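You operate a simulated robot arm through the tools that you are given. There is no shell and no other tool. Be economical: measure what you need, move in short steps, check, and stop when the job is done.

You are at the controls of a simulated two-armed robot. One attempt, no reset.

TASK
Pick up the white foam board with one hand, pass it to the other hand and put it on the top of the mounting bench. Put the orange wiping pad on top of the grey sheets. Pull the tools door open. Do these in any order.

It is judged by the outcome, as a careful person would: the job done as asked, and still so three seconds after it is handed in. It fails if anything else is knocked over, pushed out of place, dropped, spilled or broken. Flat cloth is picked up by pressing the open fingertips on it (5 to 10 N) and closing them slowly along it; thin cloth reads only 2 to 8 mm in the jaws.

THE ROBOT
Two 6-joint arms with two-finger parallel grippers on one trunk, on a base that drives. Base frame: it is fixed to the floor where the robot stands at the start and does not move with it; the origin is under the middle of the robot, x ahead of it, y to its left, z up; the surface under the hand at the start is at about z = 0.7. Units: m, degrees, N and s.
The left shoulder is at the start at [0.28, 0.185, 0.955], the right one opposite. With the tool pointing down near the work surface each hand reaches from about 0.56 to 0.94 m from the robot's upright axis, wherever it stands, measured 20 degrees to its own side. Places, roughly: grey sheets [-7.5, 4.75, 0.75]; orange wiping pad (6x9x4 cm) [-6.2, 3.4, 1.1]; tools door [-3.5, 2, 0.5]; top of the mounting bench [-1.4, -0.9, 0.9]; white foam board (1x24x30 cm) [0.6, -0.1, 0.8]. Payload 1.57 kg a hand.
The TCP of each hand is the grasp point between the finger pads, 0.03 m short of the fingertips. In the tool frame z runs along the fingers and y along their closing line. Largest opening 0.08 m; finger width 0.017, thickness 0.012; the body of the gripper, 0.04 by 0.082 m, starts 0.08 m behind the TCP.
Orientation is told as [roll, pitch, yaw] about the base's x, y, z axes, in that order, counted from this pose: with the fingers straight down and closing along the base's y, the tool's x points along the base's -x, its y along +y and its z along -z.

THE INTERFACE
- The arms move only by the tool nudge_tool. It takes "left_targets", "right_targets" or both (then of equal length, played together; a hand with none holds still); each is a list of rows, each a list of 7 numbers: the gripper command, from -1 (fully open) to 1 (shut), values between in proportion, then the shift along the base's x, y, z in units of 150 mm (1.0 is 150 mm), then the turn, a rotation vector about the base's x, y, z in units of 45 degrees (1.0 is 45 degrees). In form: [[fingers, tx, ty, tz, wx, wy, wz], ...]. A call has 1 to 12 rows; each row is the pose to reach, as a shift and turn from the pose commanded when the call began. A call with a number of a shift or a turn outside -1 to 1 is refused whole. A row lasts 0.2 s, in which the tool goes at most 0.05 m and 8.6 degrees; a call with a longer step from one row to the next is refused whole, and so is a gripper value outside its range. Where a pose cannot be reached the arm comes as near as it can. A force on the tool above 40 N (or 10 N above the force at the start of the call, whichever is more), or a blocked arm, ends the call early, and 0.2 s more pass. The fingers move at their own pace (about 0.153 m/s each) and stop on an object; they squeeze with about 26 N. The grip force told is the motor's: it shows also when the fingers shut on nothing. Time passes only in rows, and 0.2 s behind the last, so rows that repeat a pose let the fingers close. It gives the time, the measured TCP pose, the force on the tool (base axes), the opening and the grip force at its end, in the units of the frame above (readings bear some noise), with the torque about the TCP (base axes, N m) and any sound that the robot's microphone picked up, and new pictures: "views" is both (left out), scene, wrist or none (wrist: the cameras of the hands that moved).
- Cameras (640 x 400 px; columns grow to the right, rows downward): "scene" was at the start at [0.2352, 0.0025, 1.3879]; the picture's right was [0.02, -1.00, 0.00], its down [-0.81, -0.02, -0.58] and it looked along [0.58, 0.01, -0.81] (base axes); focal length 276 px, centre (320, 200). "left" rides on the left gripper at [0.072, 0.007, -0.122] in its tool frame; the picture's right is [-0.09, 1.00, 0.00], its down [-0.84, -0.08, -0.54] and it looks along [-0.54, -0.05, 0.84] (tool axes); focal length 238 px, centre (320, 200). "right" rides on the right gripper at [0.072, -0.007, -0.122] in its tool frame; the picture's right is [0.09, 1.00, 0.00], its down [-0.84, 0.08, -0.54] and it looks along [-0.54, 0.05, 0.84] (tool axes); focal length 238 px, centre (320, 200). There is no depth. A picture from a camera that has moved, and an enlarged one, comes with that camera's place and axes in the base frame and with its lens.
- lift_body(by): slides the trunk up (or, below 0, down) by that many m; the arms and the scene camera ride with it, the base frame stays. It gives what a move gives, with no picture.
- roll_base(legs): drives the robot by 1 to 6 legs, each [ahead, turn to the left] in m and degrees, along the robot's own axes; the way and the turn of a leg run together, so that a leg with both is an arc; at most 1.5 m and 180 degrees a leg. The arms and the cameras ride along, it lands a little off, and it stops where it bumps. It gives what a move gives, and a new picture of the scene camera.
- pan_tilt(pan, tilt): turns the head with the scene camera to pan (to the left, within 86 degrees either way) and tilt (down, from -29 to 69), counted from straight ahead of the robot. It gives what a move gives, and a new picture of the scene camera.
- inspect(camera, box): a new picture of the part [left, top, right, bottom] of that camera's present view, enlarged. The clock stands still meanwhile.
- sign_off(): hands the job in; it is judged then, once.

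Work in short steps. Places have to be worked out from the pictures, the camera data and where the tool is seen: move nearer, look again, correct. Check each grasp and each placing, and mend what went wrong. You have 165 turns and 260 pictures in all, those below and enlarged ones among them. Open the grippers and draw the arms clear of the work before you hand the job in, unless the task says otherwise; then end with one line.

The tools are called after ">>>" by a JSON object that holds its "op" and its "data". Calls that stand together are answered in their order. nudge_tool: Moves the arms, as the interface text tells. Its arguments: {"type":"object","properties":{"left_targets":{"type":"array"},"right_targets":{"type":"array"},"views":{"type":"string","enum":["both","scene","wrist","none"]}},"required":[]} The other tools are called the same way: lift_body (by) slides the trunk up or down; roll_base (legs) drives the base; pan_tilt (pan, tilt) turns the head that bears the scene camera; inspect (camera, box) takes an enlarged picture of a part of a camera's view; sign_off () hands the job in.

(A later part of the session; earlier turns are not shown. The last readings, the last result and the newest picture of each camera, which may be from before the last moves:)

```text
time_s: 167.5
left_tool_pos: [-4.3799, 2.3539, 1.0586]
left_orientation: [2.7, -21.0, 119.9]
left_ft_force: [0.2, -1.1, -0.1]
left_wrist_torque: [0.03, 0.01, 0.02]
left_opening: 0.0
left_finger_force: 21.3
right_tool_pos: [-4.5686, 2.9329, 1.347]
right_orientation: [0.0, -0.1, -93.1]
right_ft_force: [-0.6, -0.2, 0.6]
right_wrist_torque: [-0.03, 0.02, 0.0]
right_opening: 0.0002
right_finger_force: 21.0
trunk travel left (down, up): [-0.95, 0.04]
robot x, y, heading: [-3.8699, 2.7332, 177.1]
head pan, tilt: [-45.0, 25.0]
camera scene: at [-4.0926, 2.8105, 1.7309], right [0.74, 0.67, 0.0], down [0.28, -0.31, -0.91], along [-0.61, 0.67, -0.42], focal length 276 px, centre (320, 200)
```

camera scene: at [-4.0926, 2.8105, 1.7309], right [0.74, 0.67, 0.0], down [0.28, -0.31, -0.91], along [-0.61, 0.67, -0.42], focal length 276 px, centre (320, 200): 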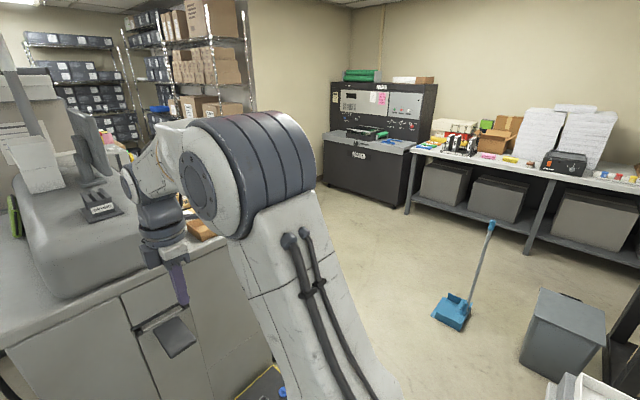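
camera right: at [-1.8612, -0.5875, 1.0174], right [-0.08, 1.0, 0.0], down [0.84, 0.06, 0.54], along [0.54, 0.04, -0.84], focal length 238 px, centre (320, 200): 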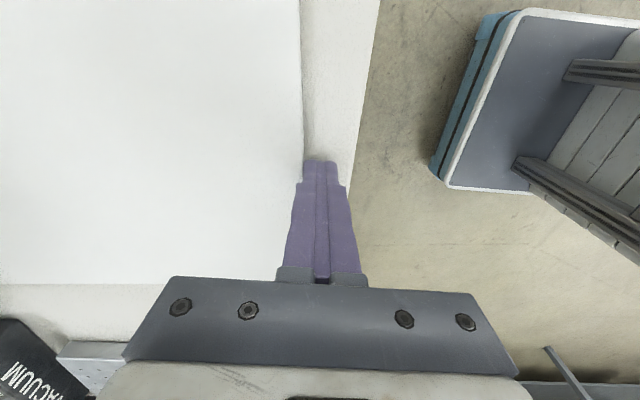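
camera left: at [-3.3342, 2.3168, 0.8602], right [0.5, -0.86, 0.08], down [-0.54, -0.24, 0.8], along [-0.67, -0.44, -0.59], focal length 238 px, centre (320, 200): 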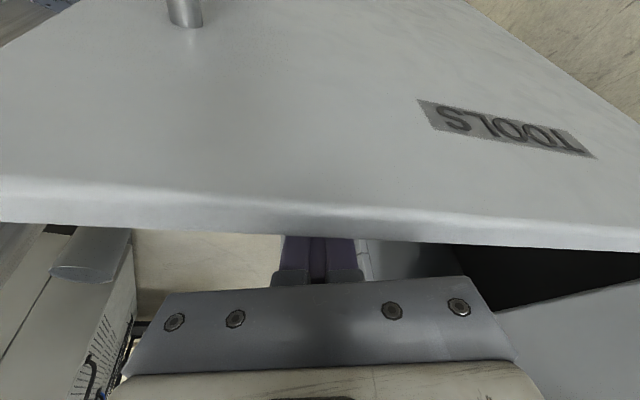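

I plan around the floor tray, small table and broom: forward 0.4, turn to heading ~110°, forward 1.4, then face -x along the printer's +y side.

>>> {"op": "roll_base", "data": {"legs": [[0.4, 0], [0, -67.5], [1.4, 0], [0, 70]]}}

>>> {"op": "pan_tilt", "data": {"pan": 15, "tilt": 25}}

```text
time_s: 177.0
left_tool_pos: [-5.128, 3.8315, 1.0587]
left_orientation: [2.9, -21.0, 56.2]
left_ft_force: [0.3, 0.3, -0.6]
left_wrist_torque: [0.06, 0.05, 0.01]
left_opening: 0.0
left_finger_force: 21.4
right_tool_pos: [-4.6896, 4.2543, 1.3473]
right_orientation: [-0.1, 0.0, -156.7]
right_ft_force: [1.0, -0.4, 1.2]
right_wrist_torque: [0.03, 0.03, 0.01]
right_opening: 0.0005
right_finger_force: 21.5
trunk travel left (down, up): [-0.95, 0.04]
robot x, y, heading: [-4.544, 3.5514, 121.2]
head pan, tilt: [-45.0, 25.0]
stopped in leg 3: the robot was blocked; the commanded pose is now the measured one
camera scene: at [-4.6032, 3.7788, 1.7311], right [0.97, -0.24, 0.0], down [-0.1, -0.41, -0.91], along [0.22, 0.88, -0.42], focal length 276 px, centre (320, 200)
```

scene: 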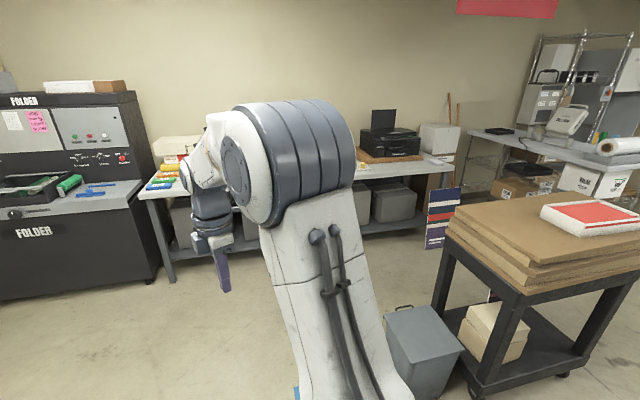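

```text
time_s: 178.3
left_tool_pos: [-5.128, 3.8317, 1.0579]
left_orientation: [2.7, -21.0, 56.0]
left_ft_force: [-0.1, -0.5, 0.4]
left_wrist_torque: [0.01, 0.01, -0.02]
left_opening: 0.0001
left_finger_force: 21.7
right_tool_pos: [-4.6914, 4.2554, 1.3455]
right_orientation: [-0.1, 0.0, -156.5]
right_ft_force: [-0.3, 0.0, -0.5]
right_wrist_torque: [-0.02, -0.01, -0.01]
right_opening: 0.0001
right_finger_force: 21.1
trunk travel left (down, up): [-0.95, 0.04]
robot x, y, heading: [-4.5454, 3.5528, 121.4]
head pan, tilt: [15.0, 25.0]
camera scene: at [-4.6933, 3.7537, 1.7309], right [0.69, 0.72, 0.0], down [0.31, -0.29, -0.91], along [-0.65, 0.63, -0.42], focal length 276 px, centre (320, 200)
```

scene: 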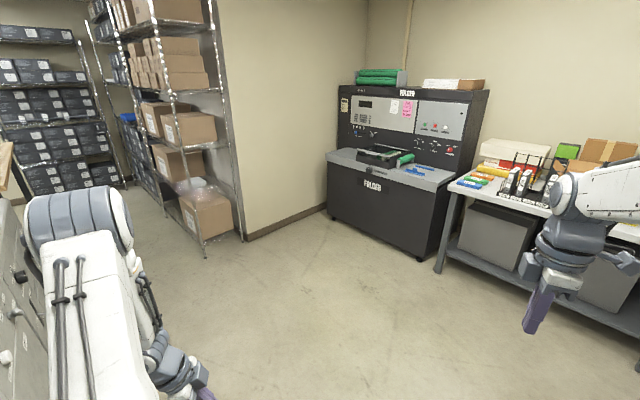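

The base was blocked at (-4.55, 3.55), probably by the floor tray on my left. I look down to that side.

>>> {"op": "pan_tilt", "data": {"pan": 75, "tilt": 60}}

>>> {"op": "pan_tilt", "data": {"pan": -75, "tilt": 60}}

```text
time_s: 179.6
left_tool_pos: [-5.1294, 3.8319, 1.0573]
left_orientation: [2.8, -21.0, 56.2]
left_ft_force: [0.4, 0.3, 0.0]
left_wrist_torque: [-0.02, 0.01, 0.03]
left_opening: 0.0
left_finger_force: 21.4
right_tool_pos: [-4.6922, 4.2556, 1.3457]
right_orientation: [0.0, 0.0, -156.6]
right_ft_force: [-0.8, 0.5, 0.2]
right_wrist_torque: [0.04, 0.02, 0.01]
right_opening: 0.0001
right_finger_force: 21.2
trunk travel left (down, up): [-0.95, 0.04]
robot x, y, heading: [-4.5459, 3.5495, 121.2]
head pan, tilt: [75.0, 60.0]
camera scene: at [-4.6908, 3.6713, 1.6809], right [-0.28, 0.96, 0.0], down [0.83, 0.24, -0.5], along [-0.48, -0.14, -0.87], focal length 276 px, centre (320, 200)
```

scene: 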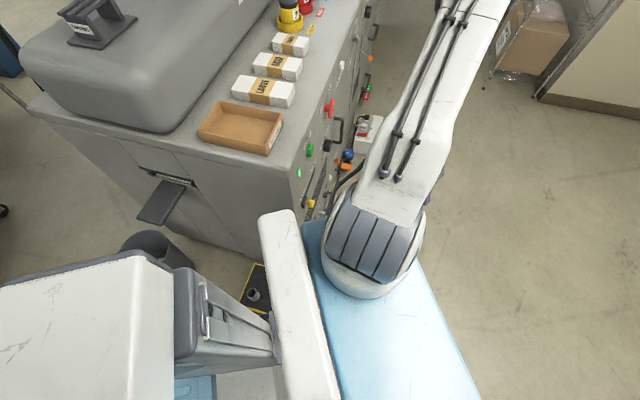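

```text
time_s: 182.0
left_tool_pos: [-5.1274, 3.8313, 1.0582]
left_orientation: [2.7, -21.0, 56.2]
left_ft_force: [-0.4, 0.3, 0.0]
left_wrist_torque: [-0.01, 0.01, 0.01]
left_opening: 0.0
left_finger_force: 21.5
right_tool_pos: [-4.6927, 4.2548, 1.3469]
right_orientation: [0.0, -0.1, -156.7]
right_ft_force: [0.2, 0.2, 0.9]
right_wrist_torque: [0.01, -0.03, -0.04]
right_opening: 0.0
right_finger_force: 20.8
trunk travel left (down, up): [-0.95, 0.04]
robot x, y, heading: [-4.5477, 3.548, 121.2]
head pan, tilt: [-75.0, 60.0]
camera scene: at [-4.5807, 3.7382, 1.6808], right [0.72, -0.69, 0.0], down [-0.6, -0.63, -0.5], along [0.35, 0.36, -0.87], focal length 276 px, centre (320, 200)
```

scene: 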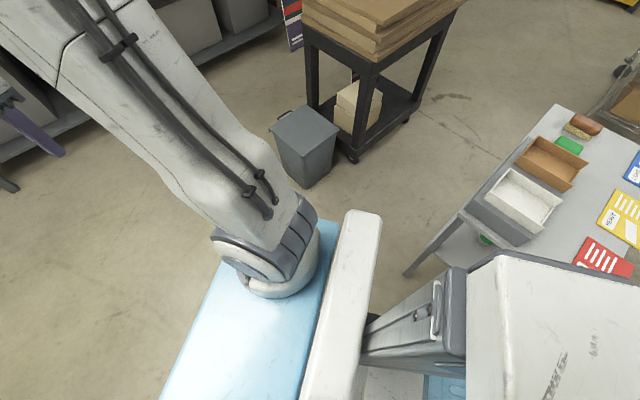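

>>> {"op": "pan_tilt", "data": {"pan": 86, "tilt": 50}}

```text
time_s: 184.4
left_tool_pos: [-5.127, 3.8313, 1.0577]
left_orientation: [2.7, -21.0, 56.2]
left_ft_force: [-1.3, 0.6, -0.2]
left_wrist_torque: [-0.07, 0.0, 0.02]
left_opening: 0.0
left_finger_force: 21.2
right_tool_pos: [-4.6911, 4.2558, 1.3469]
right_orientation: [0.1, 0.1, -156.5]
right_ft_force: [-0.7, 0.4, -0.1]
right_wrist_torque: [-0.01, 0.02, -0.02]
right_opening: 0.0
right_finger_force: 21.5
trunk travel left (down, up): [-0.95, 0.04]
robot x, y, heading: [-4.5455, 3.5514, 121.2]
head pan, tilt: [85.9, 50.0]
camera scene: at [-4.6952, 3.6548, 1.6934], right [-0.46, 0.89, 0.0], down [0.68, 0.35, -0.64], along [-0.57, -0.29, -0.77], focal length 276 px, centre (320, 200)
```

scene: 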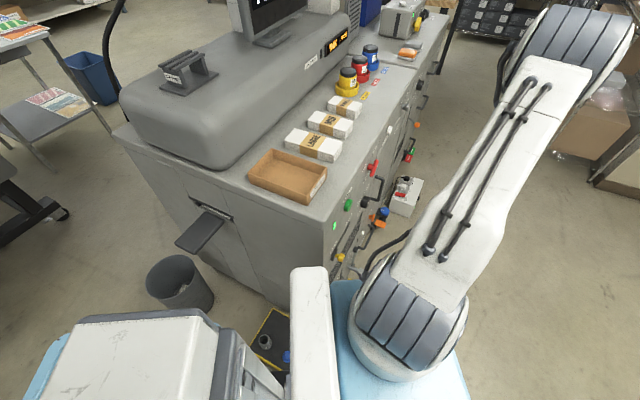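

The tray does not seem to have been displaced noticeably. The pad is visible on the machine at about (-6.16, 3.395). I first raise the left hand, then turn right away from the tray and go on.

>>> {"op": "nudge_tool", "data": {"left_targets": [[1, 0, 0, 0.3, 0, 0, 0], [1, 0, 0, 0.6, 0, 0, 0], [1, 0, 0, 0.9, 0, 0, 0], [1, 0, 0, 1, 0, 0, 0]], "views": "none"}}

>>> {"op": "nudge_tool", "data": {"left_targets": [[1, 0, 0, 0.3, 0, 0, 0], [1, 0, 0, 0.6, 0, 0, 0], [1, 0, 0, 0.9, 0, 0, 0]], "views": "none"}}

>>> {"op": "roll_base", "data": {"legs": [[0, -18], [0.5, 0]]}}

```text
time_s: 185.4
left_tool_pos: [-5.1287, 3.8321, 1.2081]
left_orientation: [2.7, -21.0, 56.2]
left_ft_force: [-0.2, -0.2, -0.8]
left_wrist_torque: [-0.01, 0.0, 0.0]
left_opening: 0.0001
left_finger_force: 20.5
right_tool_pos: [-4.6921, 4.2551, 1.3451]
right_orientation: [0.0, -0.1, -156.5]
right_ft_force: [0.7, 0.1, -0.1]
right_wrist_torque: [0.01, -0.03, -0.01]
right_opening: 0.0001
right_finger_force: 21.2
trunk travel left (down, up): [-0.95, 0.04]
robot x, y, heading: [-4.5415, 3.5522, 121.4]
head pan, tilt: [85.9, 50.0]
```

```text
time_s: 186.2
left_tool_pos: [-5.1284, 3.8339, 1.3419]
left_orientation: [2.7, -21.0, 56.2]
left_ft_force: [0.2, 0.9, 0.0]
left_wrist_torque: [-0.01, -0.02, -0.02]
left_opening: 0.0002
left_finger_force: 21.5
right_tool_pos: [-4.6919, 4.255, 1.3465]
right_orientation: [0.0, 0.1, -156.6]
right_ft_force: [0.6, 0.9, -0.3]
right_wrist_torque: [-0.04, -0.03, -0.01]
right_opening: 0.0
right_finger_force: 21.5
trunk travel left (down, up): [-0.95, 0.04]
robot x, y, heading: [-4.5467, 3.5525, 121.3]
head pan, tilt: [85.9, 50.0]
```

```text
time_s: 187.6
left_tool_pos: [-5.0355, 3.9464, 1.3405]
left_orientation: [2.6, -21.1, 42.3]
left_ft_force: [-0.8, -1.2, 0.4]
left_wrist_torque: [0.03, -0.03, -0.02]
left_opening: 0.0
left_finger_force: 21.3
right_tool_pos: [-4.5072, 4.249, 1.3461]
right_orientation: [0.0, 0.1, -170.5]
right_ft_force: [-0.1, 0.2, 0.4]
right_wrist_torque: [0.03, -0.06, 0.01]
right_opening: 0.0
right_finger_force: 20.9
trunk travel left (down, up): [-0.95, 0.04]
robot x, y, heading: [-4.529, 3.531, 112.6]
head pan, tilt: [85.9, 50.0]
stopped in leg 1: the robot was blocked; the commanded pose is now the measured one
camera scene: at [-4.6643, 3.6575, 1.6933], right [-0.32, 0.95, 0.0], down [0.73, 0.25, -0.64], along [-0.61, -0.21, -0.77], focal length 276 px, centre (320, 200)
```

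scene: 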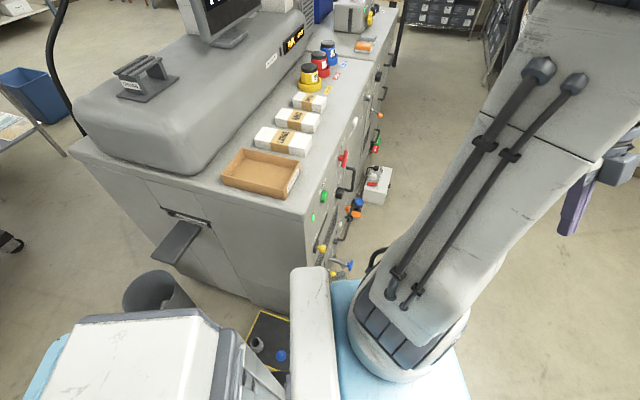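

The left side rubs against the tray corner. I reverse in a right-turning arc, which opens the gap on that side.

>>> {"op": "roll_base", "data": {"legs": [[-0.3, -22]]}}

```text
time_s: 189.6
left_tool_pos: [-4.7847, 3.815, 1.3417]
left_orientation: [2.8, -20.9, 20.6]
left_ft_force: [0.4, -0.2, 0.1]
left_wrist_torque: [0.0, -0.02, -0.01]
left_opening: 0.0003
left_finger_force: 21.1
right_tool_pos: [-4.1845, 3.9022, 1.3461]
right_orientation: [0.0, -0.1, 167.6]
right_ft_force: [-0.3, 0.3, -0.9]
right_wrist_torque: [0.0, -0.03, -0.02]
right_opening: 0.0
right_finger_force: 21.2
trunk travel left (down, up): [-0.95, 0.04]
robot x, y, heading: [-4.471, 3.2484, 91.1]
head pan, tilt: [85.9, 50.0]
camera scene: at [-4.5475, 3.4112, 1.6935], right [0.05, 1.0, 0.0], down [0.77, -0.04, -0.64], along [-0.64, 0.03, -0.77], focal length 276 px, centre (320, 200)
```

scene: 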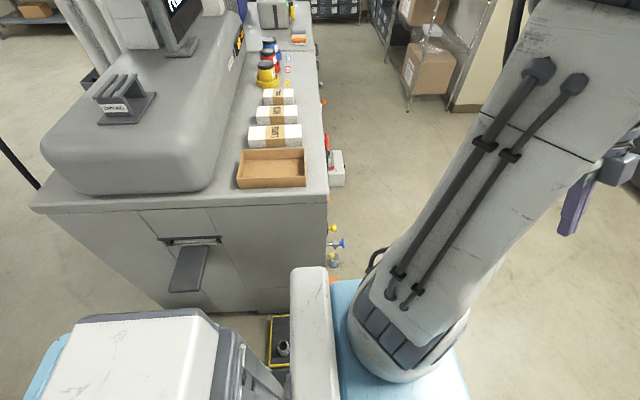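

The tray triangulates to the same place as before, so it has not been moved. I turn a little right and drive forward along the gap, then turn to face -x.

>>> {"op": "roll_base", "data": {"legs": [[0.15, -6], [0.65, 0], [0, 90]]}}

>>> {"op": "pan_tilt", "data": {"pan": 20, "tilt": 30}}

```text
time_s: 198.0
left_tool_pos: [-5.014, 3.8164, 1.3421]
left_orientation: [2.7, -21.0, 102.7]
left_ft_force: [-0.6, 0.1, -0.5]
left_wrist_torque: [0.0, 0.0, 0.04]
left_opening: 0.0002
left_finger_force: 20.8
right_tool_pos: [-5.0149, 4.4244, 1.3467]
right_orientation: [0.0, 0.1, -110.2]
right_ft_force: [0.2, -0.8, -0.3]
right_wrist_torque: [0.01, -0.05, 0.02]
right_opening: 0.0002
right_finger_force: 21.3
trunk travel left (down, up): [-0.95, 0.04]
robot x, y, heading: [-4.4093, 4.0493, 172.8]
head pan, tilt: [85.9, 50.0]
camera scene: at [-4.5776, 3.9937, 1.6934], right [-0.98, 0.19, 0.0], down [0.15, 0.75, -0.64], along [-0.12, -0.63, -0.77], focal length 276 px, centre (320, 200)
```

scene: 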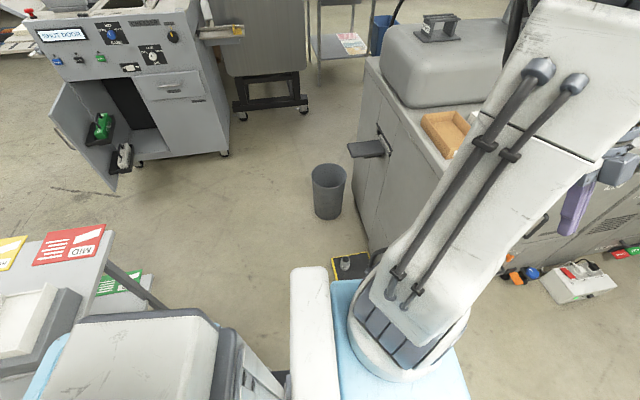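

```text
time_s: 199.4
left_tool_pos: [-5.0139, 3.8164, 1.3415]
left_orientation: [2.7, -21.1, 102.6]
left_ft_force: [1.1, -0.2, -0.2]
left_wrist_torque: [-0.01, -0.02, 0.0]
left_opening: 0.0001
left_finger_force: 20.8
right_tool_pos: [-5.0155, 4.4238, 1.3463]
right_orientation: [0.0, 0.0, -110.2]
right_ft_force: [0.5, -1.0, -0.2]
right_wrist_torque: [-0.02, 0.01, 0.0]
right_opening: 0.0
right_finger_force: 21.5
trunk travel left (down, up): [-0.95, 0.04]
robot x, y, heading: [-4.4049, 4.0493, 173.1]
head pan, tilt: [20.0, 30.0]
camera scene: at [-4.651, 4.0488, 1.7229], right [-0.23, 0.97, 0.0], down [0.49, 0.11, -0.87], along [-0.84, -0.2, -0.5], focal length 276 px, centre (320, 200)
```

scene: 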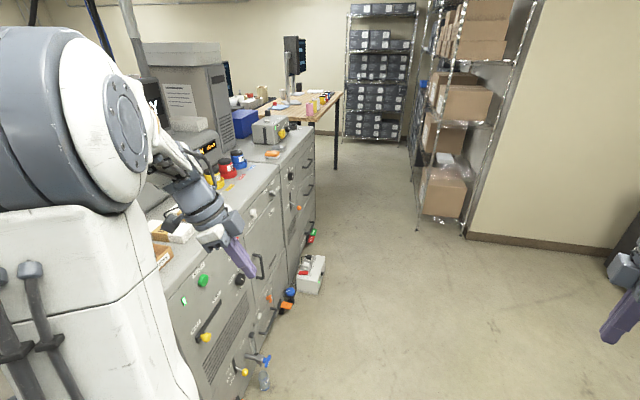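

The aisle is free and the pad (orange) sits on the machine top ahead. I drive 1.75 m along the aisle and turn left to face the machine.

>>> {"op": "roll_base", "data": {"legs": [[0.9, 0], [0.85, 0], [0, 97]]}}

>>> {"op": "pan_tilt", "data": {"pan": 0, "tilt": 45}}

```text
time_s: 212.3
left_tool_pos: [-5.8116, 3.6846, 1.3417]
left_orientation: [2.7, -21.0, -158.0]
left_ft_force: [0.0, 0.0, -0.1]
left_wrist_torque: [0.0, 0.03, 0.0]
left_opening: 0.0003
left_finger_force: 21.4
right_tool_pos: [-6.4096, 3.5829, 1.3468]
right_orientation: [0.1, 0.0, -10.9]
right_ft_force: [0.0, 0.2, -0.4]
right_wrist_torque: [-0.02, -0.01, -0.02]
right_opening: 0.0
right_finger_force: 21.5
trunk travel left (down, up): [-0.95, 0.04]
robot x, y, heading: [-6.1408, 4.2461, -87.5]
head pan, tilt: [20.0, 30.0]
camera scene: at [-6.0961, 4.0026, 1.7229], right [-0.92, -0.38, 0.0], down [-0.19, 0.46, -0.87], along [0.33, -0.8, -0.5], focal length 276 px, centre (320, 200)
```

scene: 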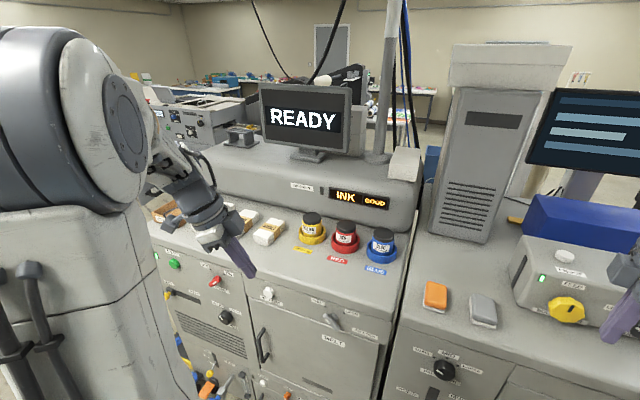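

```text
time_s: 213.2
left_tool_pos: [-5.8106, 3.6834, 1.3414]
left_orientation: [2.6, -20.9, -157.9]
left_ft_force: [0.2, -0.2, 1.0]
left_wrist_torque: [-0.04, -0.01, 0.0]
left_opening: 0.0
left_finger_force: 21.6
right_tool_pos: [-6.4096, 3.583, 1.3464]
right_orientation: [0.0, -0.1, -10.8]
right_ft_force: [0.7, 0.8, -0.1]
right_wrist_torque: [0.02, 0.04, 0.01]
right_opening: 0.0
right_finger_force: 21.6
trunk travel left (down, up): [-0.95, 0.04]
robot x, y, heading: [-6.1373, 4.2479, -87.6]
head pan, tilt: [0.0, 45.0]
camera scene: at [-6.1272, 4.0049, 1.7004], right [-1.0, -0.04, 0.0], down [-0.03, 0.71, -0.71], along [0.03, -0.71, -0.71], focal length 276 px, centre (320, 200)
```

scene: 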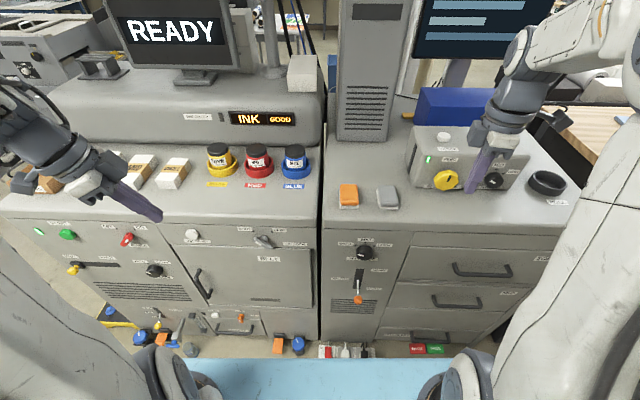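

The orange pad is at about (-6.19, 3.36) next to a grey pad. I enlarge to see its orientation.

>>> {"op": "inspect", "data": {"camera": "scene", "box": [310, 150, 430, 225]}}

```text
5.33 times, centred on (370, 188) of scene
camera zoom: at [-6.1272, 4.0049, 1.7004], right [-1.0, -0.04, 0.0], down [-0.03, 0.71, -0.71], along [0.03, -0.71, -0.71], focal length 1474 px, centre (53, 267)
```

zoom: 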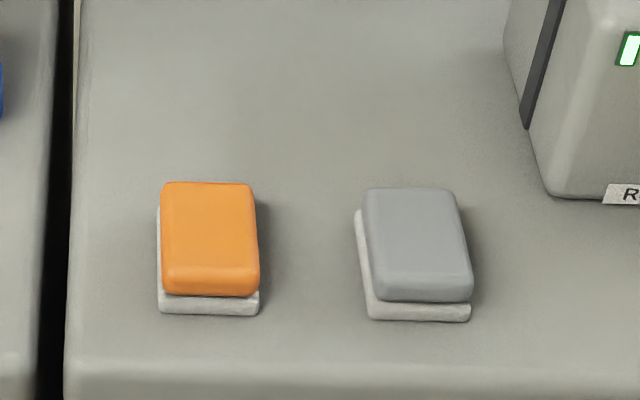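

The pad is square to the machine: 6 cm along x, centre ≈(-6.19, 3.36), top z≈1.10. I move the base 0.1 m forward, then open the right hand and turn it so it closes along x.

>>> {"op": "roll_base", "data": {"legs": [[0.1, 0]]}}

>>> {"op": "nudge_tool", "data": {"right_targets": [[0, 0, 0.1, 0, 0, 0, -0.16], [-1, 0.1, 0.1, 0, 0, 0, -0.33], [-1, 0.2, 0.1, 0, 0, 0, -0.5], [-1, 0.3, 0.1, 0, 0, 0, -0.67], [-1, 0.4, 0.1, 0, 0, 0, -0.84], [-1, 0.5, 0.1, 0, 0, 0, -1]], "views": "none"}}

>>> {"op": "nudge_tool", "data": {"right_targets": [[-1, 0.1, 0, 0, 0, 0, -0.16], [-1, 0.2, 0, 0, 0, 0, -0.33], [-1, 0.4, 0, 0, 0, 0, -0.5], [-1, 0.6, 0, 0, 0, 0, -0.67], [-1, 0.8, 0, -0.1, 0, 0, -0.76], [-1, 0.97, -0.1, -0.1, 0, 0, -0.76]]}}

```text
time_s: 214.3
left_tool_pos: [-5.8069, 3.583, 1.3417]
left_orientation: [2.7, -20.9, -157.9]
left_ft_force: [0.4, -0.2, 0.6]
left_wrist_torque: [0.01, 0.0, -0.03]
left_opening: 0.0
left_finger_force: 20.8
right_tool_pos: [-6.4058, 3.4818, 1.3462]
right_orientation: [0.0, 0.0, -10.9]
right_ft_force: [0.1, -0.6, -0.3]
right_wrist_torque: [0.0, 0.0, -0.02]
right_opening: 0.0
right_finger_force: 21.4
trunk travel left (down, up): [-0.95, 0.04]
robot x, y, heading: [-6.1337, 4.1457, -87.5]
head pan, tilt: [0.0, 45.0]
camera scene: at [-6.1228, 3.9038, 1.7003], right [-1.0, -0.04, 0.0], down [-0.03, 0.71, -0.71], along [0.03, -0.71, -0.71], focal length 276 px, centre (320, 200)
```

scene: 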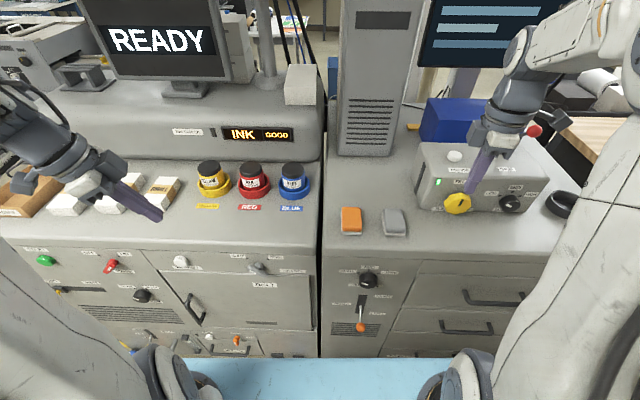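

```text
time_s: 215.7
left_tool_pos: [-5.8046, 3.5827, 1.3425]
left_orientation: [2.7, -21.0, -158.0]
left_ft_force: [0.4, 0.1, 0.0]
left_wrist_torque: [0.01, 0.01, -0.02]
left_opening: 0.0002
left_finger_force: 21.8
right_tool_pos: [-6.3307, 3.4983, 1.347]
right_orientation: [0.1, 0.0, -56.1]
right_ft_force: [0.3, 1.3, -1.4]
right_wrist_torque: [0.01, 0.0, 0.02]
right_opening: 0.08
right_finger_force: 0.1
trunk travel left (down, up): [-0.95, 0.04]
robot x, y, heading: [-6.1327, 4.1427, -87.7]
head pan, tilt: [0.0, 45.0]
```

```text
time_s: 217.1
left_tool_pos: [-5.8057, 3.5816, 1.3416]
left_orientation: [2.7, -21.0, -158.0]
left_ft_force: [0.2, -0.4, -0.4]
left_wrist_torque: [-0.01, -0.03, 0.03]
left_opening: 0.0
left_finger_force: 21.2
right_tool_pos: [-6.1843, 3.48, 1.3314]
right_orientation: [0.0, 0.0, -90.3]
right_ft_force: [-0.3, 0.1, 0.6]
right_wrist_torque: [-0.01, 0.02, -0.01]
right_opening: 0.08
right_finger_force: 0.1
trunk travel left (down, up): [-0.95, 0.04]
robot x, y, heading: [-6.1345, 4.1458, -87.9]
head pan, tilt: [0.0, 45.0]
camera scene: at [-6.1227, 3.9037, 1.7003], right [-1.0, -0.04, 0.0], down [-0.03, 0.71, -0.71], along [0.03, -0.71, -0.71], focal length 276 px, centre (320, 200)
camera right: at [-6.1904, 3.5507, 1.4537], right [1.0, 0.09, 0.0], down [0.07, -0.84, 0.54], along [0.05, -0.54, -0.84], focal length 238 px, centre (320, 200)
```

scene: 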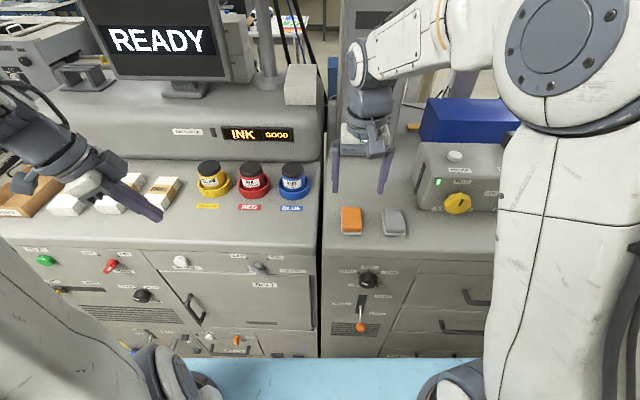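
right: 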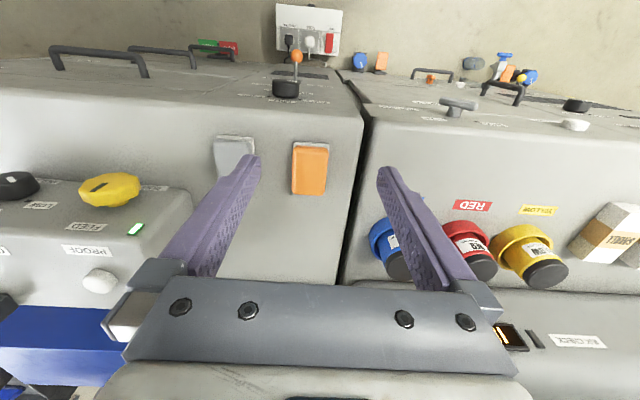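

Both cameras put the pad at about (-6.19, 3.38) with its top at z≈1.10. I move above it and down to z≈1.2, then check alignment.

>>> {"op": "nudge_tool", "data": {"right_targets": [[-1, -0.02, -0.25, 0, 0, 0, 0], [-1, -0.04, -0.5, -0.1, 0, 0, 0], [-1, -0.045, -0.68, -0.3, 0, 0, 0], [-1, -0.045, -0.68, -0.6, 0, 0, 0], [-1, -0.045, -0.68, -0.9, 0, 0, 0], [-1, -0.045, -0.68, -0.9, 0, 0, 0]], "views": "both"}}

```text
time_s: 218.5
left_tool_pos: [-5.806, 3.5822, 1.3414]
left_orientation: [2.7, -21.0, -158.0]
left_ft_force: [0.4, 0.1, -0.7]
left_wrist_torque: [0.05, -0.01, -0.01]
left_opening: 0.0
left_finger_force: 21.1
right_tool_pos: [-6.1906, 3.3796, 1.1966]
right_orientation: [0.0, 0.0, -90.1]
right_ft_force: [0.4, 0.1, 0.8]
right_wrist_torque: [0.0, 0.0, 0.0]
right_opening: 0.0801
right_finger_force: 0.1
trunk travel left (down, up): [-0.95, 0.04]
robot x, y, heading: [-6.1365, 4.1454, -87.5]
head pan, tilt: [0.0, 45.0]
camera scene: at [-6.1228, 3.9035, 1.7003], right [-1.0, -0.04, 0.0], down [-0.03, 0.71, -0.71], along [0.03, -0.71, -0.71], focal length 276 px, centre (320, 200)
camera right: at [-6.1969, 3.4511, 1.3184], right [1.0, 0.09, 0.0], down [0.08, -0.84, 0.54], along [0.05, -0.54, -0.84], focal length 238 px, centre (320, 200)
```

scene: 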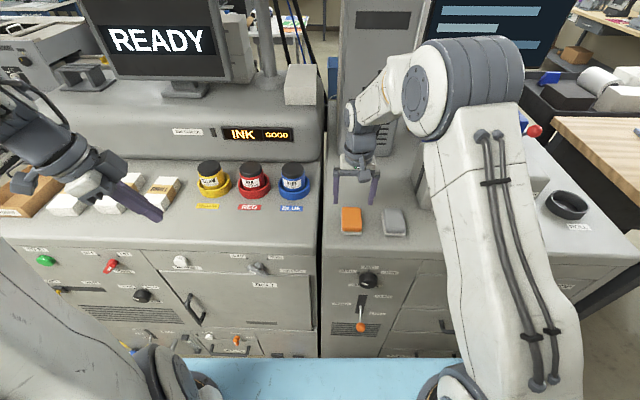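
right: 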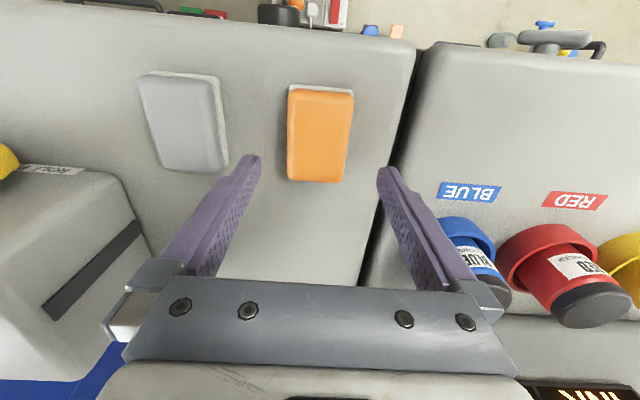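

The pad is centred between the fingers (y 3.33–3.42). I go down to TCP z≈1.105 and close.

>>> {"op": "nudge_tool", "data": {"right_targets": [[-1, 0, -0.02, -0.25, 0, 0, 0], [-1, 0, -0.02, -0.5, 0, 0, 0], [-1, 0, -0.02, -0.62, 0, 0, 0], [-1, 0, -0.02, -0.62, 0, 0, 0], [-0.6, 0, -0.02, -0.62, 0, 0, 0], [0, 0, -0.02, -0.62, 0, 0, 0], [1, 0, -0.02, -0.62, 0, 0, 0], [1, 0, -0.02, -0.62, 0, 0, 0]], "views": "wrist"}}

```text
time_s: 219.5
left_tool_pos: [-5.8056, 3.5829, 1.3429]
left_orientation: [2.7, -21.1, -158.0]
left_ft_force: [0.3, 0.3, 0.5]
left_wrist_torque: [0.0, -0.02, -0.01]
left_opening: 0.0
left_finger_force: 21.2
right_tool_pos: [-6.19, 3.3779, 1.1104]
right_orientation: [0.0, -0.4, -90.0]
right_ft_force: [-0.5, 1.0, 13.4]
right_wrist_torque: [0.12, 0.43, 0.01]
right_opening: 0.0679
right_finger_force: 1.5
trunk travel left (down, up): [-0.95, 0.04]
robot x, y, heading: [-6.1336, 4.1442, -87.6]
head pan, tilt: [0.0, 45.0]
stopped in row 5 (right hand): the force on the tool passed its limit at 43 N (the readings are from after the stop); the commanded pose is now the measured one
camera right: at [-6.1967, 3.4484, 1.2318], right [1.0, 0.09, 0.0], down [0.08, -0.83, 0.55], along [0.05, -0.55, -0.84], focal length 238 px, centre (320, 200)
```

right: 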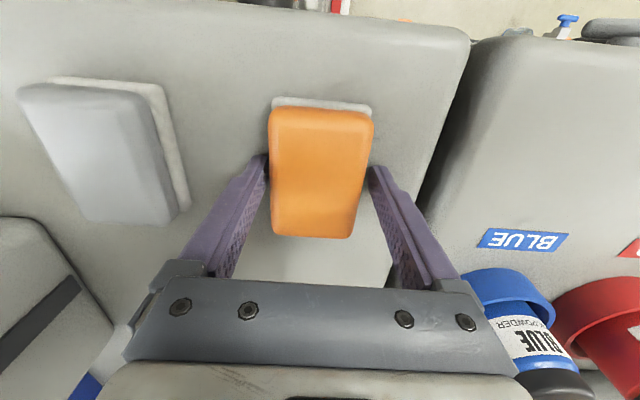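

The fingertips touched the machine top (z≈1.08). I raise 8 mm and close on the pad.

>>> {"op": "nudge_tool", "data": {"right_targets": [[-0.7, 0, 0, 0.055, 0, 0, 0], [-0.4, 0, 0, 0.055, 0, 0, 0], [0, 0, 0, 0.055, 0, 0, 0], [0.5, 0, 0, 0.055, 0, 0, 0], [1, 0, 0, 0.055, 0, 0, 0], [1, 0, 0, 0.055, 0, 0, 0]], "views": "wrist"}}

```text
time_s: 220.9
left_tool_pos: [-5.8062, 3.5827, 1.3419]
left_orientation: [2.7, -21.0, -158.0]
left_ft_force: [0.8, 0.3, 0.3]
left_wrist_torque: [0.0, -0.02, 0.0]
left_opening: 0.0001
left_finger_force: 21.6
right_tool_pos: [-6.1905, 3.3764, 1.1164]
right_orientation: [0.0, -0.3, -90.1]
right_ft_force: [-0.2, -0.4, -0.4]
right_wrist_torque: [0.0, -0.03, 0.0]
right_opening: 0.0573
right_finger_force: 25.8
trunk travel left (down, up): [-0.95, 0.04]
robot x, y, heading: [-6.135, 4.1448, -87.4]
head pan, tilt: [0.0, 45.0]
camera right: at [-6.1971, 3.4489, 1.2378], right [1.0, 0.09, 0.0], down [0.08, -0.84, 0.54], along [0.05, -0.54, -0.84], focal length 238 px, centre (320, 200)
```

right: 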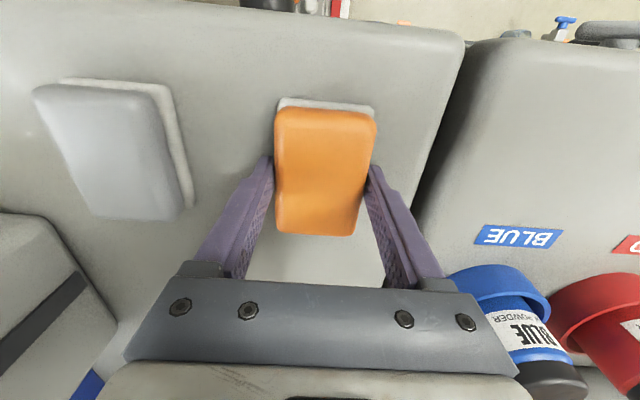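

The grip reads 57 mm with 26 N: the pad is held. I lift it and draw it back toward the robot.

>>> {"op": "nudge_tool", "data": {"right_targets": [[1, 0, 0, 0.2, 0, 0, 0], [1, 0, 0, 0.5, 0, 0, 0], [1, 0, 0, 0.8, 0, 0, 0], [1, 0, 0.2, 1, 0, 0, 0], [1, 0, 0.5, 1, 0, 0, 0], [1, 0, 0.8, 1, 0, 0, 0], [1, 0, 0.9, 1, 0, 0, 0]]}}

```text
time_s: 222.5
left_tool_pos: [-5.8068, 3.5835, 1.3415]
left_orientation: [2.7, -21.0, -157.9]
left_ft_force: [-0.6, 0.9, 0.1]
left_wrist_torque: [-0.07, 0.01, -0.02]
left_opening: 0.0
left_finger_force: 21.8
right_tool_pos: [-6.1899, 3.5114, 1.2648]
right_orientation: [0.0, -0.2, -90.1]
right_ft_force: [-0.7, 0.6, -0.8]
right_wrist_torque: [-0.03, -0.03, -0.01]
right_opening: 0.057
right_finger_force: 26.5
trunk travel left (down, up): [-0.95, 0.04]
robot x, y, heading: [-6.1337, 4.1426, -87.2]
head pan, tilt: [0.0, 45.0]
camera scene: at [-6.1229, 3.9041, 1.7004], right [-1.0, -0.04, 0.0], down [-0.03, 0.71, -0.71], along [0.03, -0.71, -0.71], focal length 276 px, centre (320, 200)
camera right: at [-6.1955, 3.583, 1.3866], right [1.0, 0.09, 0.0], down [0.08, -0.84, 0.54], along [0.05, -0.54, -0.84], focal length 238 px, centre (320, 200)
```

scene: 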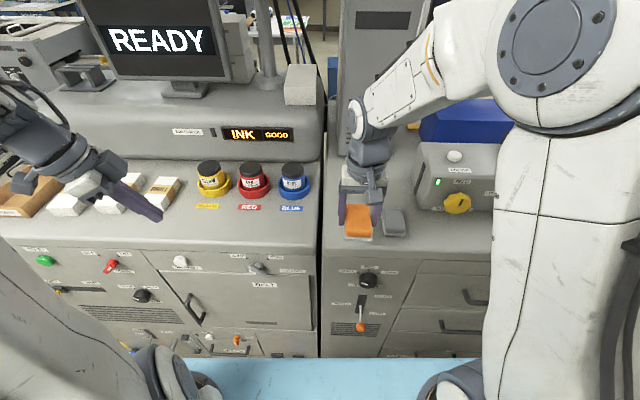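
right: 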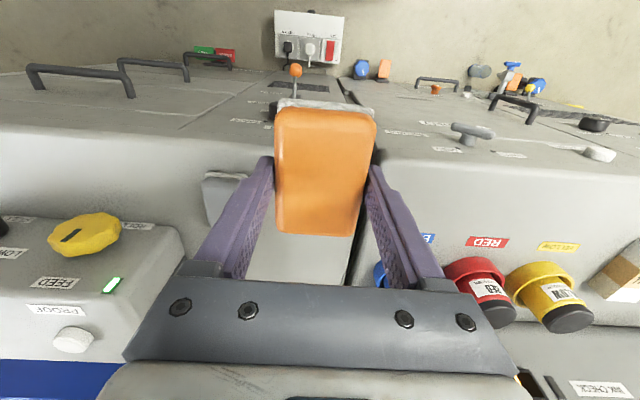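

The pad is held. I back the base away from the machine and look to the right for the grey sheets.

>>> {"op": "roll_base", "data": {"legs": [[-0.1, 0]]}}

>>> {"op": "pan_tilt", "data": {"pan": -86, "tilt": 30}}

```text
time_s: 223.7
left_tool_pos: [-5.8117, 3.6805, 1.3416]
left_orientation: [2.7, -21.0, -158.1]
left_ft_force: [-0.5, 0.4, 0.9]
left_wrist_torque: [0.0, 0.0, 0.01]
left_opening: 0.0
left_finger_force: 21.6
right_tool_pos: [-6.1938, 3.6104, 1.2646]
right_orientation: [0.0, -0.2, -90.2]
right_ft_force: [0.0, 0.1, -1.1]
right_wrist_torque: [0.01, 0.0, 0.03]
right_opening: 0.0574
right_finger_force: 25.9
trunk travel left (down, up): [-0.95, 0.04]
robot x, y, heading: [-6.1384, 4.2403, -87.7]
head pan, tilt: [0.0, 45.0]
camera scene: at [-6.1274, 4.0027, 1.7004], right [-1.0, -0.04, 0.0], down [-0.03, 0.71, -0.71], along [0.03, -0.71, -0.71], focal length 276 px, centre (320, 200)
```

scene: 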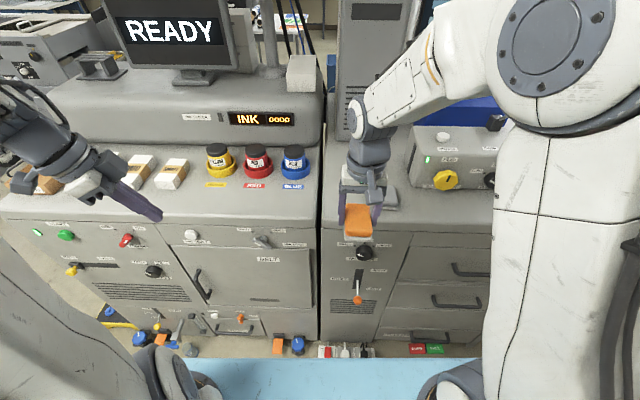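

```text
time_s: 225.3
left_tool_pos: [-5.8109, 3.6809, 1.3424]
left_orientation: [2.7, -20.9, -158.1]
left_ft_force: [-0.1, 0.1, -0.7]
left_wrist_torque: [-0.01, -0.02, -0.01]
left_opening: 0.0
left_finger_force: 21.0
right_tool_pos: [-6.1951, 3.6091, 1.2649]
right_orientation: [-0.1, -0.2, -90.2]
right_ft_force: [0.6, -0.3, -1.0]
right_wrist_torque: [0.02, 0.03, 0.01]
right_opening: 0.0569
right_finger_force: 25.7
trunk travel left (down, up): [-0.95, 0.04]
robot x, y, heading: [-6.1407, 4.2453, -87.5]
head pan, tilt: [-85.9, 30.0]
camera scene: at [-6.2207, 4.0738, 1.7229], right [-0.11, 0.99, 0.0], down [0.5, 0.06, -0.87], along [-0.86, -0.1, -0.5], focal length 276 px, centre (320, 200)
```

scene: 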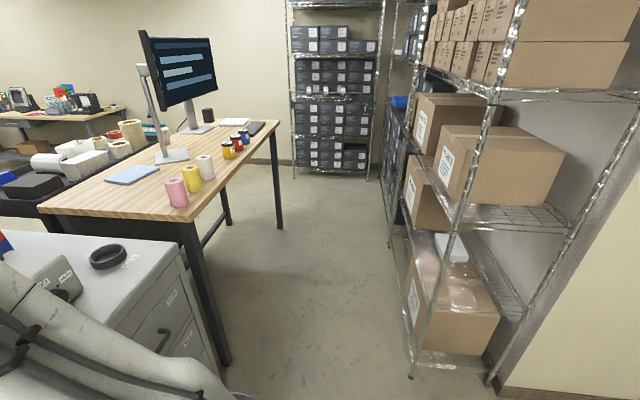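

The computed place of the sheets falls at about pixel (467, 245), on a tier of the wire shelf. I enlarge that.

>>> {"op": "inspect", "data": {"camera": "scene", "box": [390, 180, 550, 300]}}

```text
3.33 times, centred on (470, 240) of scene
camera zoom: at [-6.2207, 4.0738, 1.7229], right [-0.11, 0.99, 0.0], down [0.5, 0.06, -0.87], along [-0.86, -0.1, -0.5], focal length 922 px, centre (-180, 67)
```

zoom: 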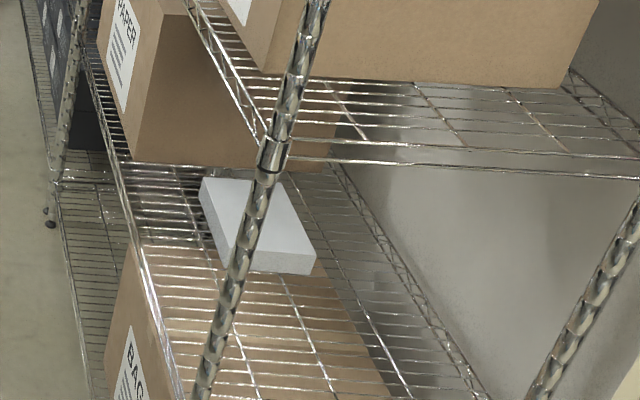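

The "grey sheets" are a ream on a wire-shelf tier with another tier at z≈1.08 above, so a vertical hand won't fit. I return the pad to its spot on the machine and regrasp it with the hand tilted 45°.

>>> {"op": "roll_base", "data": {"legs": [[0.1, 0]]}}

>>> {"op": "pan_tilt", "data": {"pan": 0, "tilt": 45}}

```text
time_s: 226.4
left_tool_pos: [-5.8074, 3.5798, 1.3426]
left_orientation: [2.8, -21.0, -158.0]
left_ft_force: [-0.6, 0.5, 0.6]
left_wrist_torque: [0.02, 0.02, 0.01]
left_opening: 0.0003
left_finger_force: 21.8
right_tool_pos: [-6.1907, 3.5087, 1.2649]
right_orientation: [0.0, -0.3, -90.2]
right_ft_force: [0.2, 0.8, -0.6]
right_wrist_torque: [0.01, -0.02, 0.02]
right_opening: 0.0573
right_finger_force: 26.2
trunk travel left (down, up): [-0.95, 0.04]
robot x, y, heading: [-6.133, 4.1403, -87.7]
head pan, tilt: [-85.9, 30.0]
camera scene: at [-6.2166, 3.9722, 1.7229], right [-0.11, 0.99, 0.0], down [0.5, 0.06, -0.87], along [-0.86, -0.1, -0.5], focal length 276 px, centre (320, 200)
```

scene: 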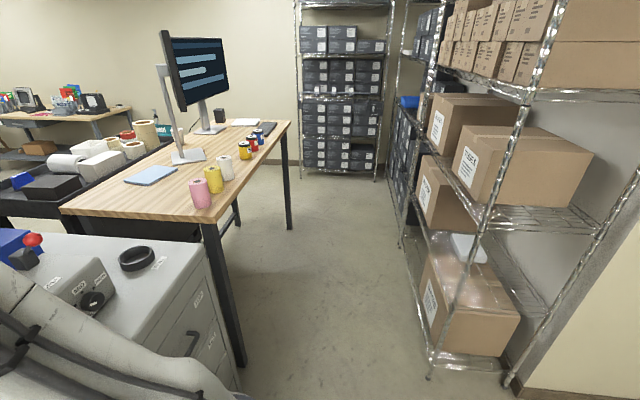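

```text
time_s: 228.0
left_tool_pos: [-5.8079, 3.5781, 1.3415]
left_orientation: [2.8, -21.0, -158.1]
left_ft_force: [0.2, 0.2, 0.6]
left_wrist_torque: [0.01, -0.01, 0.02]
left_opening: 0.0001
left_finger_force: 21.5
right_tool_pos: [-6.1901, 3.5082, 1.2649]
right_orientation: [0.0, -0.2, -90.2]
right_ft_force: [-0.4, -0.1, -1.2]
right_wrist_torque: [0.01, -0.01, -0.01]
right_opening: 0.0575
right_finger_force: 25.9
trunk travel left (down, up): [-0.95, 0.04]
robot x, y, heading: [-6.1317, 4.1408, -87.5]
head pan, tilt: [0.0, 45.0]
camera scene: at [-6.1235, 3.9009, 1.7003], right [-1.0, -0.04, 0.0], down [-0.03, 0.71, -0.71], along [0.03, -0.71, -0.71], focal length 276 px, centre (320, 200)
```

scene: 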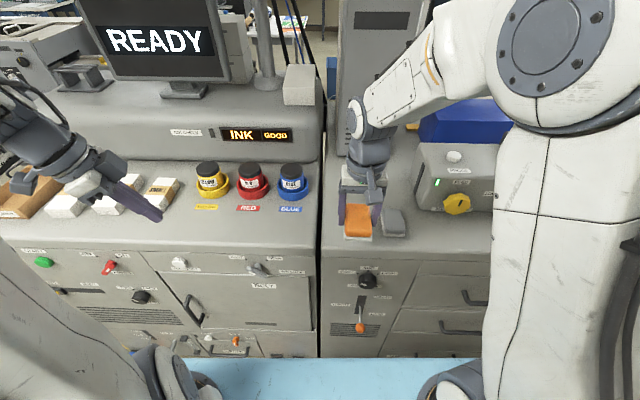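

I set the pad back down where it was (TCP (-6.19, 3.377, 1.116)) and open.

>>> {"op": "nudge_tool", "data": {"right_targets": [[1, 0, -0.3, 0, 0, 0, 0], [1, 0, -0.6, 0, 0, 0, 0], [1, 0, -0.87, 0, 0, 0, 0], [1, 0, -0.87, -0.3, 0, 0, 0], [1, 0, -0.87, -0.6, 0, 0, 0], [1, 0, -0.87, -0.85, 0, 0, 0], [1, 0, -0.87, -0.97, 0, 0, 0], [1, 0, -0.87, -0.985, 0, 0, 0], [0, 0, -0.87, -0.985, 0, 0, 0], [-1, 0, -0.87, -0.985, 0, 0, 0], [-1, 0, -0.87, -0.985, 0, 0, 0]], "views": "wrist"}}

```text
time_s: 230.4
left_tool_pos: [-5.808, 3.5786, 1.3426]
left_orientation: [2.7, -20.9, -158.1]
left_ft_force: [0.4, 0.1, -0.6]
left_wrist_torque: [0.03, -0.03, 0.03]
left_opening: 0.0
left_finger_force: 21.1
right_tool_pos: [-6.1903, 3.377, 1.1169]
right_orientation: [0.1, -0.2, -90.2]
right_ft_force: [-0.2, -0.3, 0.2]
right_wrist_torque: [-0.01, -0.04, 0.02]
right_opening: 0.0799
right_finger_force: 0.1
trunk travel left (down, up): [-0.95, 0.04]
robot x, y, heading: [-6.1375, 4.1402, -87.5]
head pan, tilt: [0.0, 45.0]
camera right: at [-6.1963, 3.4492, 1.2389], right [1.0, 0.09, 0.0], down [0.07, -0.84, 0.54], along [0.05, -0.54, -0.84], focal length 238 px, centre (320, 200)
```

right: 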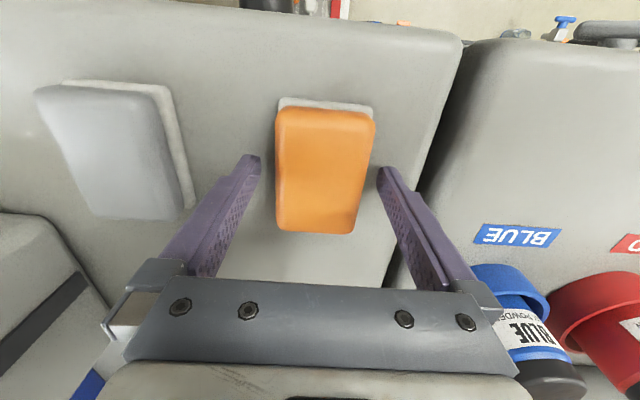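

The pad is back in place. I rotate the open hand 45° about the pad, fingers pointing forward-down, then close again.

>>> {"op": "nudge_tool", "data": {"right_targets": [[-1, 0, 0, 0.03, -0.16, 0, 0], [-1, 0, 0, 0.05, -0.33, 0, 0], [-1, 0, 0, 0.05, -0.5, 0, 0], [-1, 0, 0, 0.05, -0.67, 0, 0], [-1, 0, 0, 0.03, -0.84, 0, 0], [-1, 0, 0, 0, -1, 0, 0], [-1, 0, 0, -0.02, -1, 0, 0], [-1, 0, 0, -0.02, -1, 0, 0]]}}

```text
time_s: 231.7
left_tool_pos: [-5.8066, 3.581, 1.3412]
left_orientation: [2.8, -21.1, -157.9]
left_ft_force: [0.8, -0.4, 0.6]
left_wrist_torque: [0.0, -0.03, 0.02]
left_opening: 0.0
left_finger_force: 21.4
right_tool_pos: [-6.2259, 3.3963, 1.1154]
right_orientation: [-8.6, -29.7, -93.2]
right_ft_force: [1.2, 5.5, 11.9]
right_wrist_torque: [0.11, -0.94, 0.49]
right_opening: 0.08
right_finger_force: 0.1
right hand out of reach, approached as far as the arm can: row 4, 5, 6
trunk travel left (down, up): [-0.95, 0.04]
robot x, y, heading: [-6.1339, 4.1404, -87.6]
head pan, tilt: [0.0, 45.0]
stopped in row 6 (right hand): the force on the tool passed its limit at 52 N (the readings are from after the stop); the commanded pose is now the measured one
camera scene: at [-6.1237, 3.9017, 1.7006], right [-1.0, -0.04, 0.0], down [-0.03, 0.71, -0.71], along [0.03, -0.71, -0.71], focal length 276 px, centre (320, 200)
camera right: at [-6.2069, 3.5171, 1.1867], right [0.98, -0.05, -0.18], down [0.13, -0.48, 0.87], along [-0.13, -0.88, -0.46], focal length 238 px, centre (320, 200)
```

scene: 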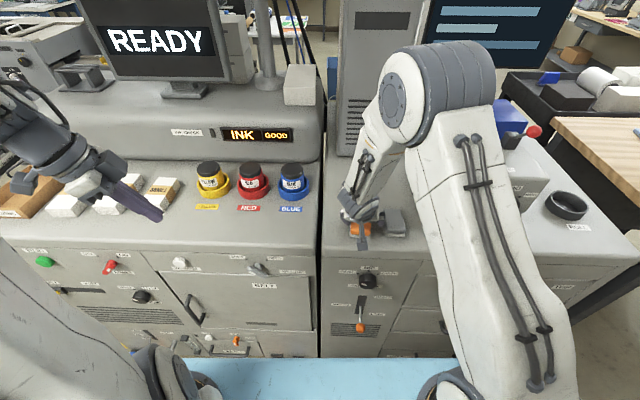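
right: 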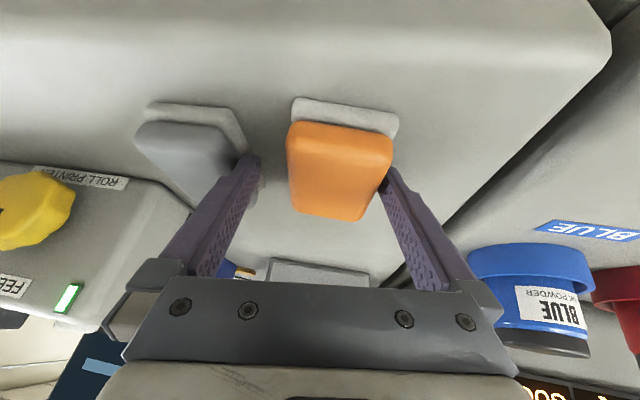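

The arm could not hold that pose and drifted sideways by 3.6 cm. I raise the hand straight up clear of the pads and re-plan the robot's stance.

>>> {"op": "nudge_tool", "data": {"right_targets": [[-1, 0, 0.05, 0.2, 0, 0, 0], [-1, 0, 0.1, 0.5, 0, 0, 0], [-1, 0, 0.15, 0.8, 0, 0, 0]]}}

>>> {"op": "inspect", "data": {"camera": "scene", "box": [310, 170, 430, 245]}}

```text
time_s: 232.5
left_tool_pos: [-5.8064, 3.5799, 1.3417]
left_orientation: [2.6, -21.0, -157.9]
left_ft_force: [0.8, -0.6, 0.0]
left_wrist_torque: [-0.01, -0.04, -0.03]
left_opening: 0.0
left_finger_force: 21.5
right_tool_pos: [-6.2258, 3.4203, 1.2347]
right_orientation: [-8.8, -29.6, -93.5]
right_ft_force: [-0.5, 0.9, 0.6]
right_wrist_torque: [0.0, 0.02, 0.01]
right_opening: 0.0799
right_finger_force: 0.1
trunk travel left (down, up): [-0.95, 0.04]
robot x, y, heading: [-6.136, 4.1434, -87.7]
head pan, tilt: [0.0, 45.0]
camera scene: at [-6.1231, 3.9009, 1.7003], right [-1.0, -0.04, 0.0], down [-0.03, 0.71, -0.71], along [0.03, -0.71, -0.71], focal length 276 px, centre (320, 200)
camera right: at [-6.2074, 3.5413, 1.3056], right [0.98, -0.05, -0.18], down [0.13, -0.48, 0.87], along [-0.13, -0.88, -0.46], focal length 238 px, centre (320, 200)
```

scene: 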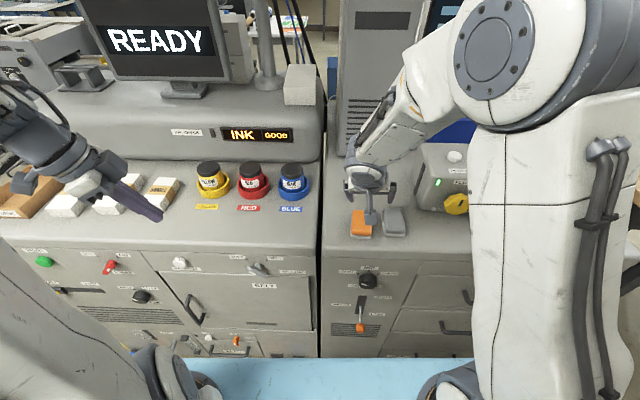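
right: 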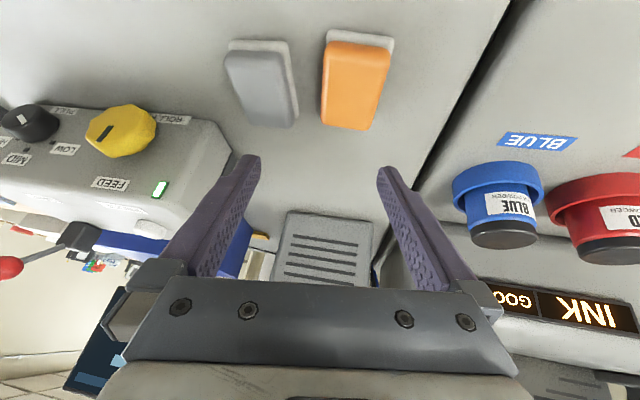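

```text
5.33 times, centred on (370, 208) of scene
camera zoom: at [-6.1231, 3.9009, 1.7003], right [-1.0, -0.04, 0.0], down [-0.03, 0.71, -0.71], along [0.03, -0.71, -0.71], focal length 1474 px, centre (53, 160)
```

zoom: 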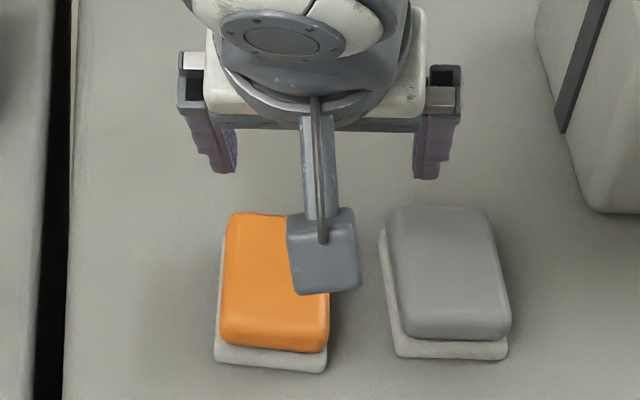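

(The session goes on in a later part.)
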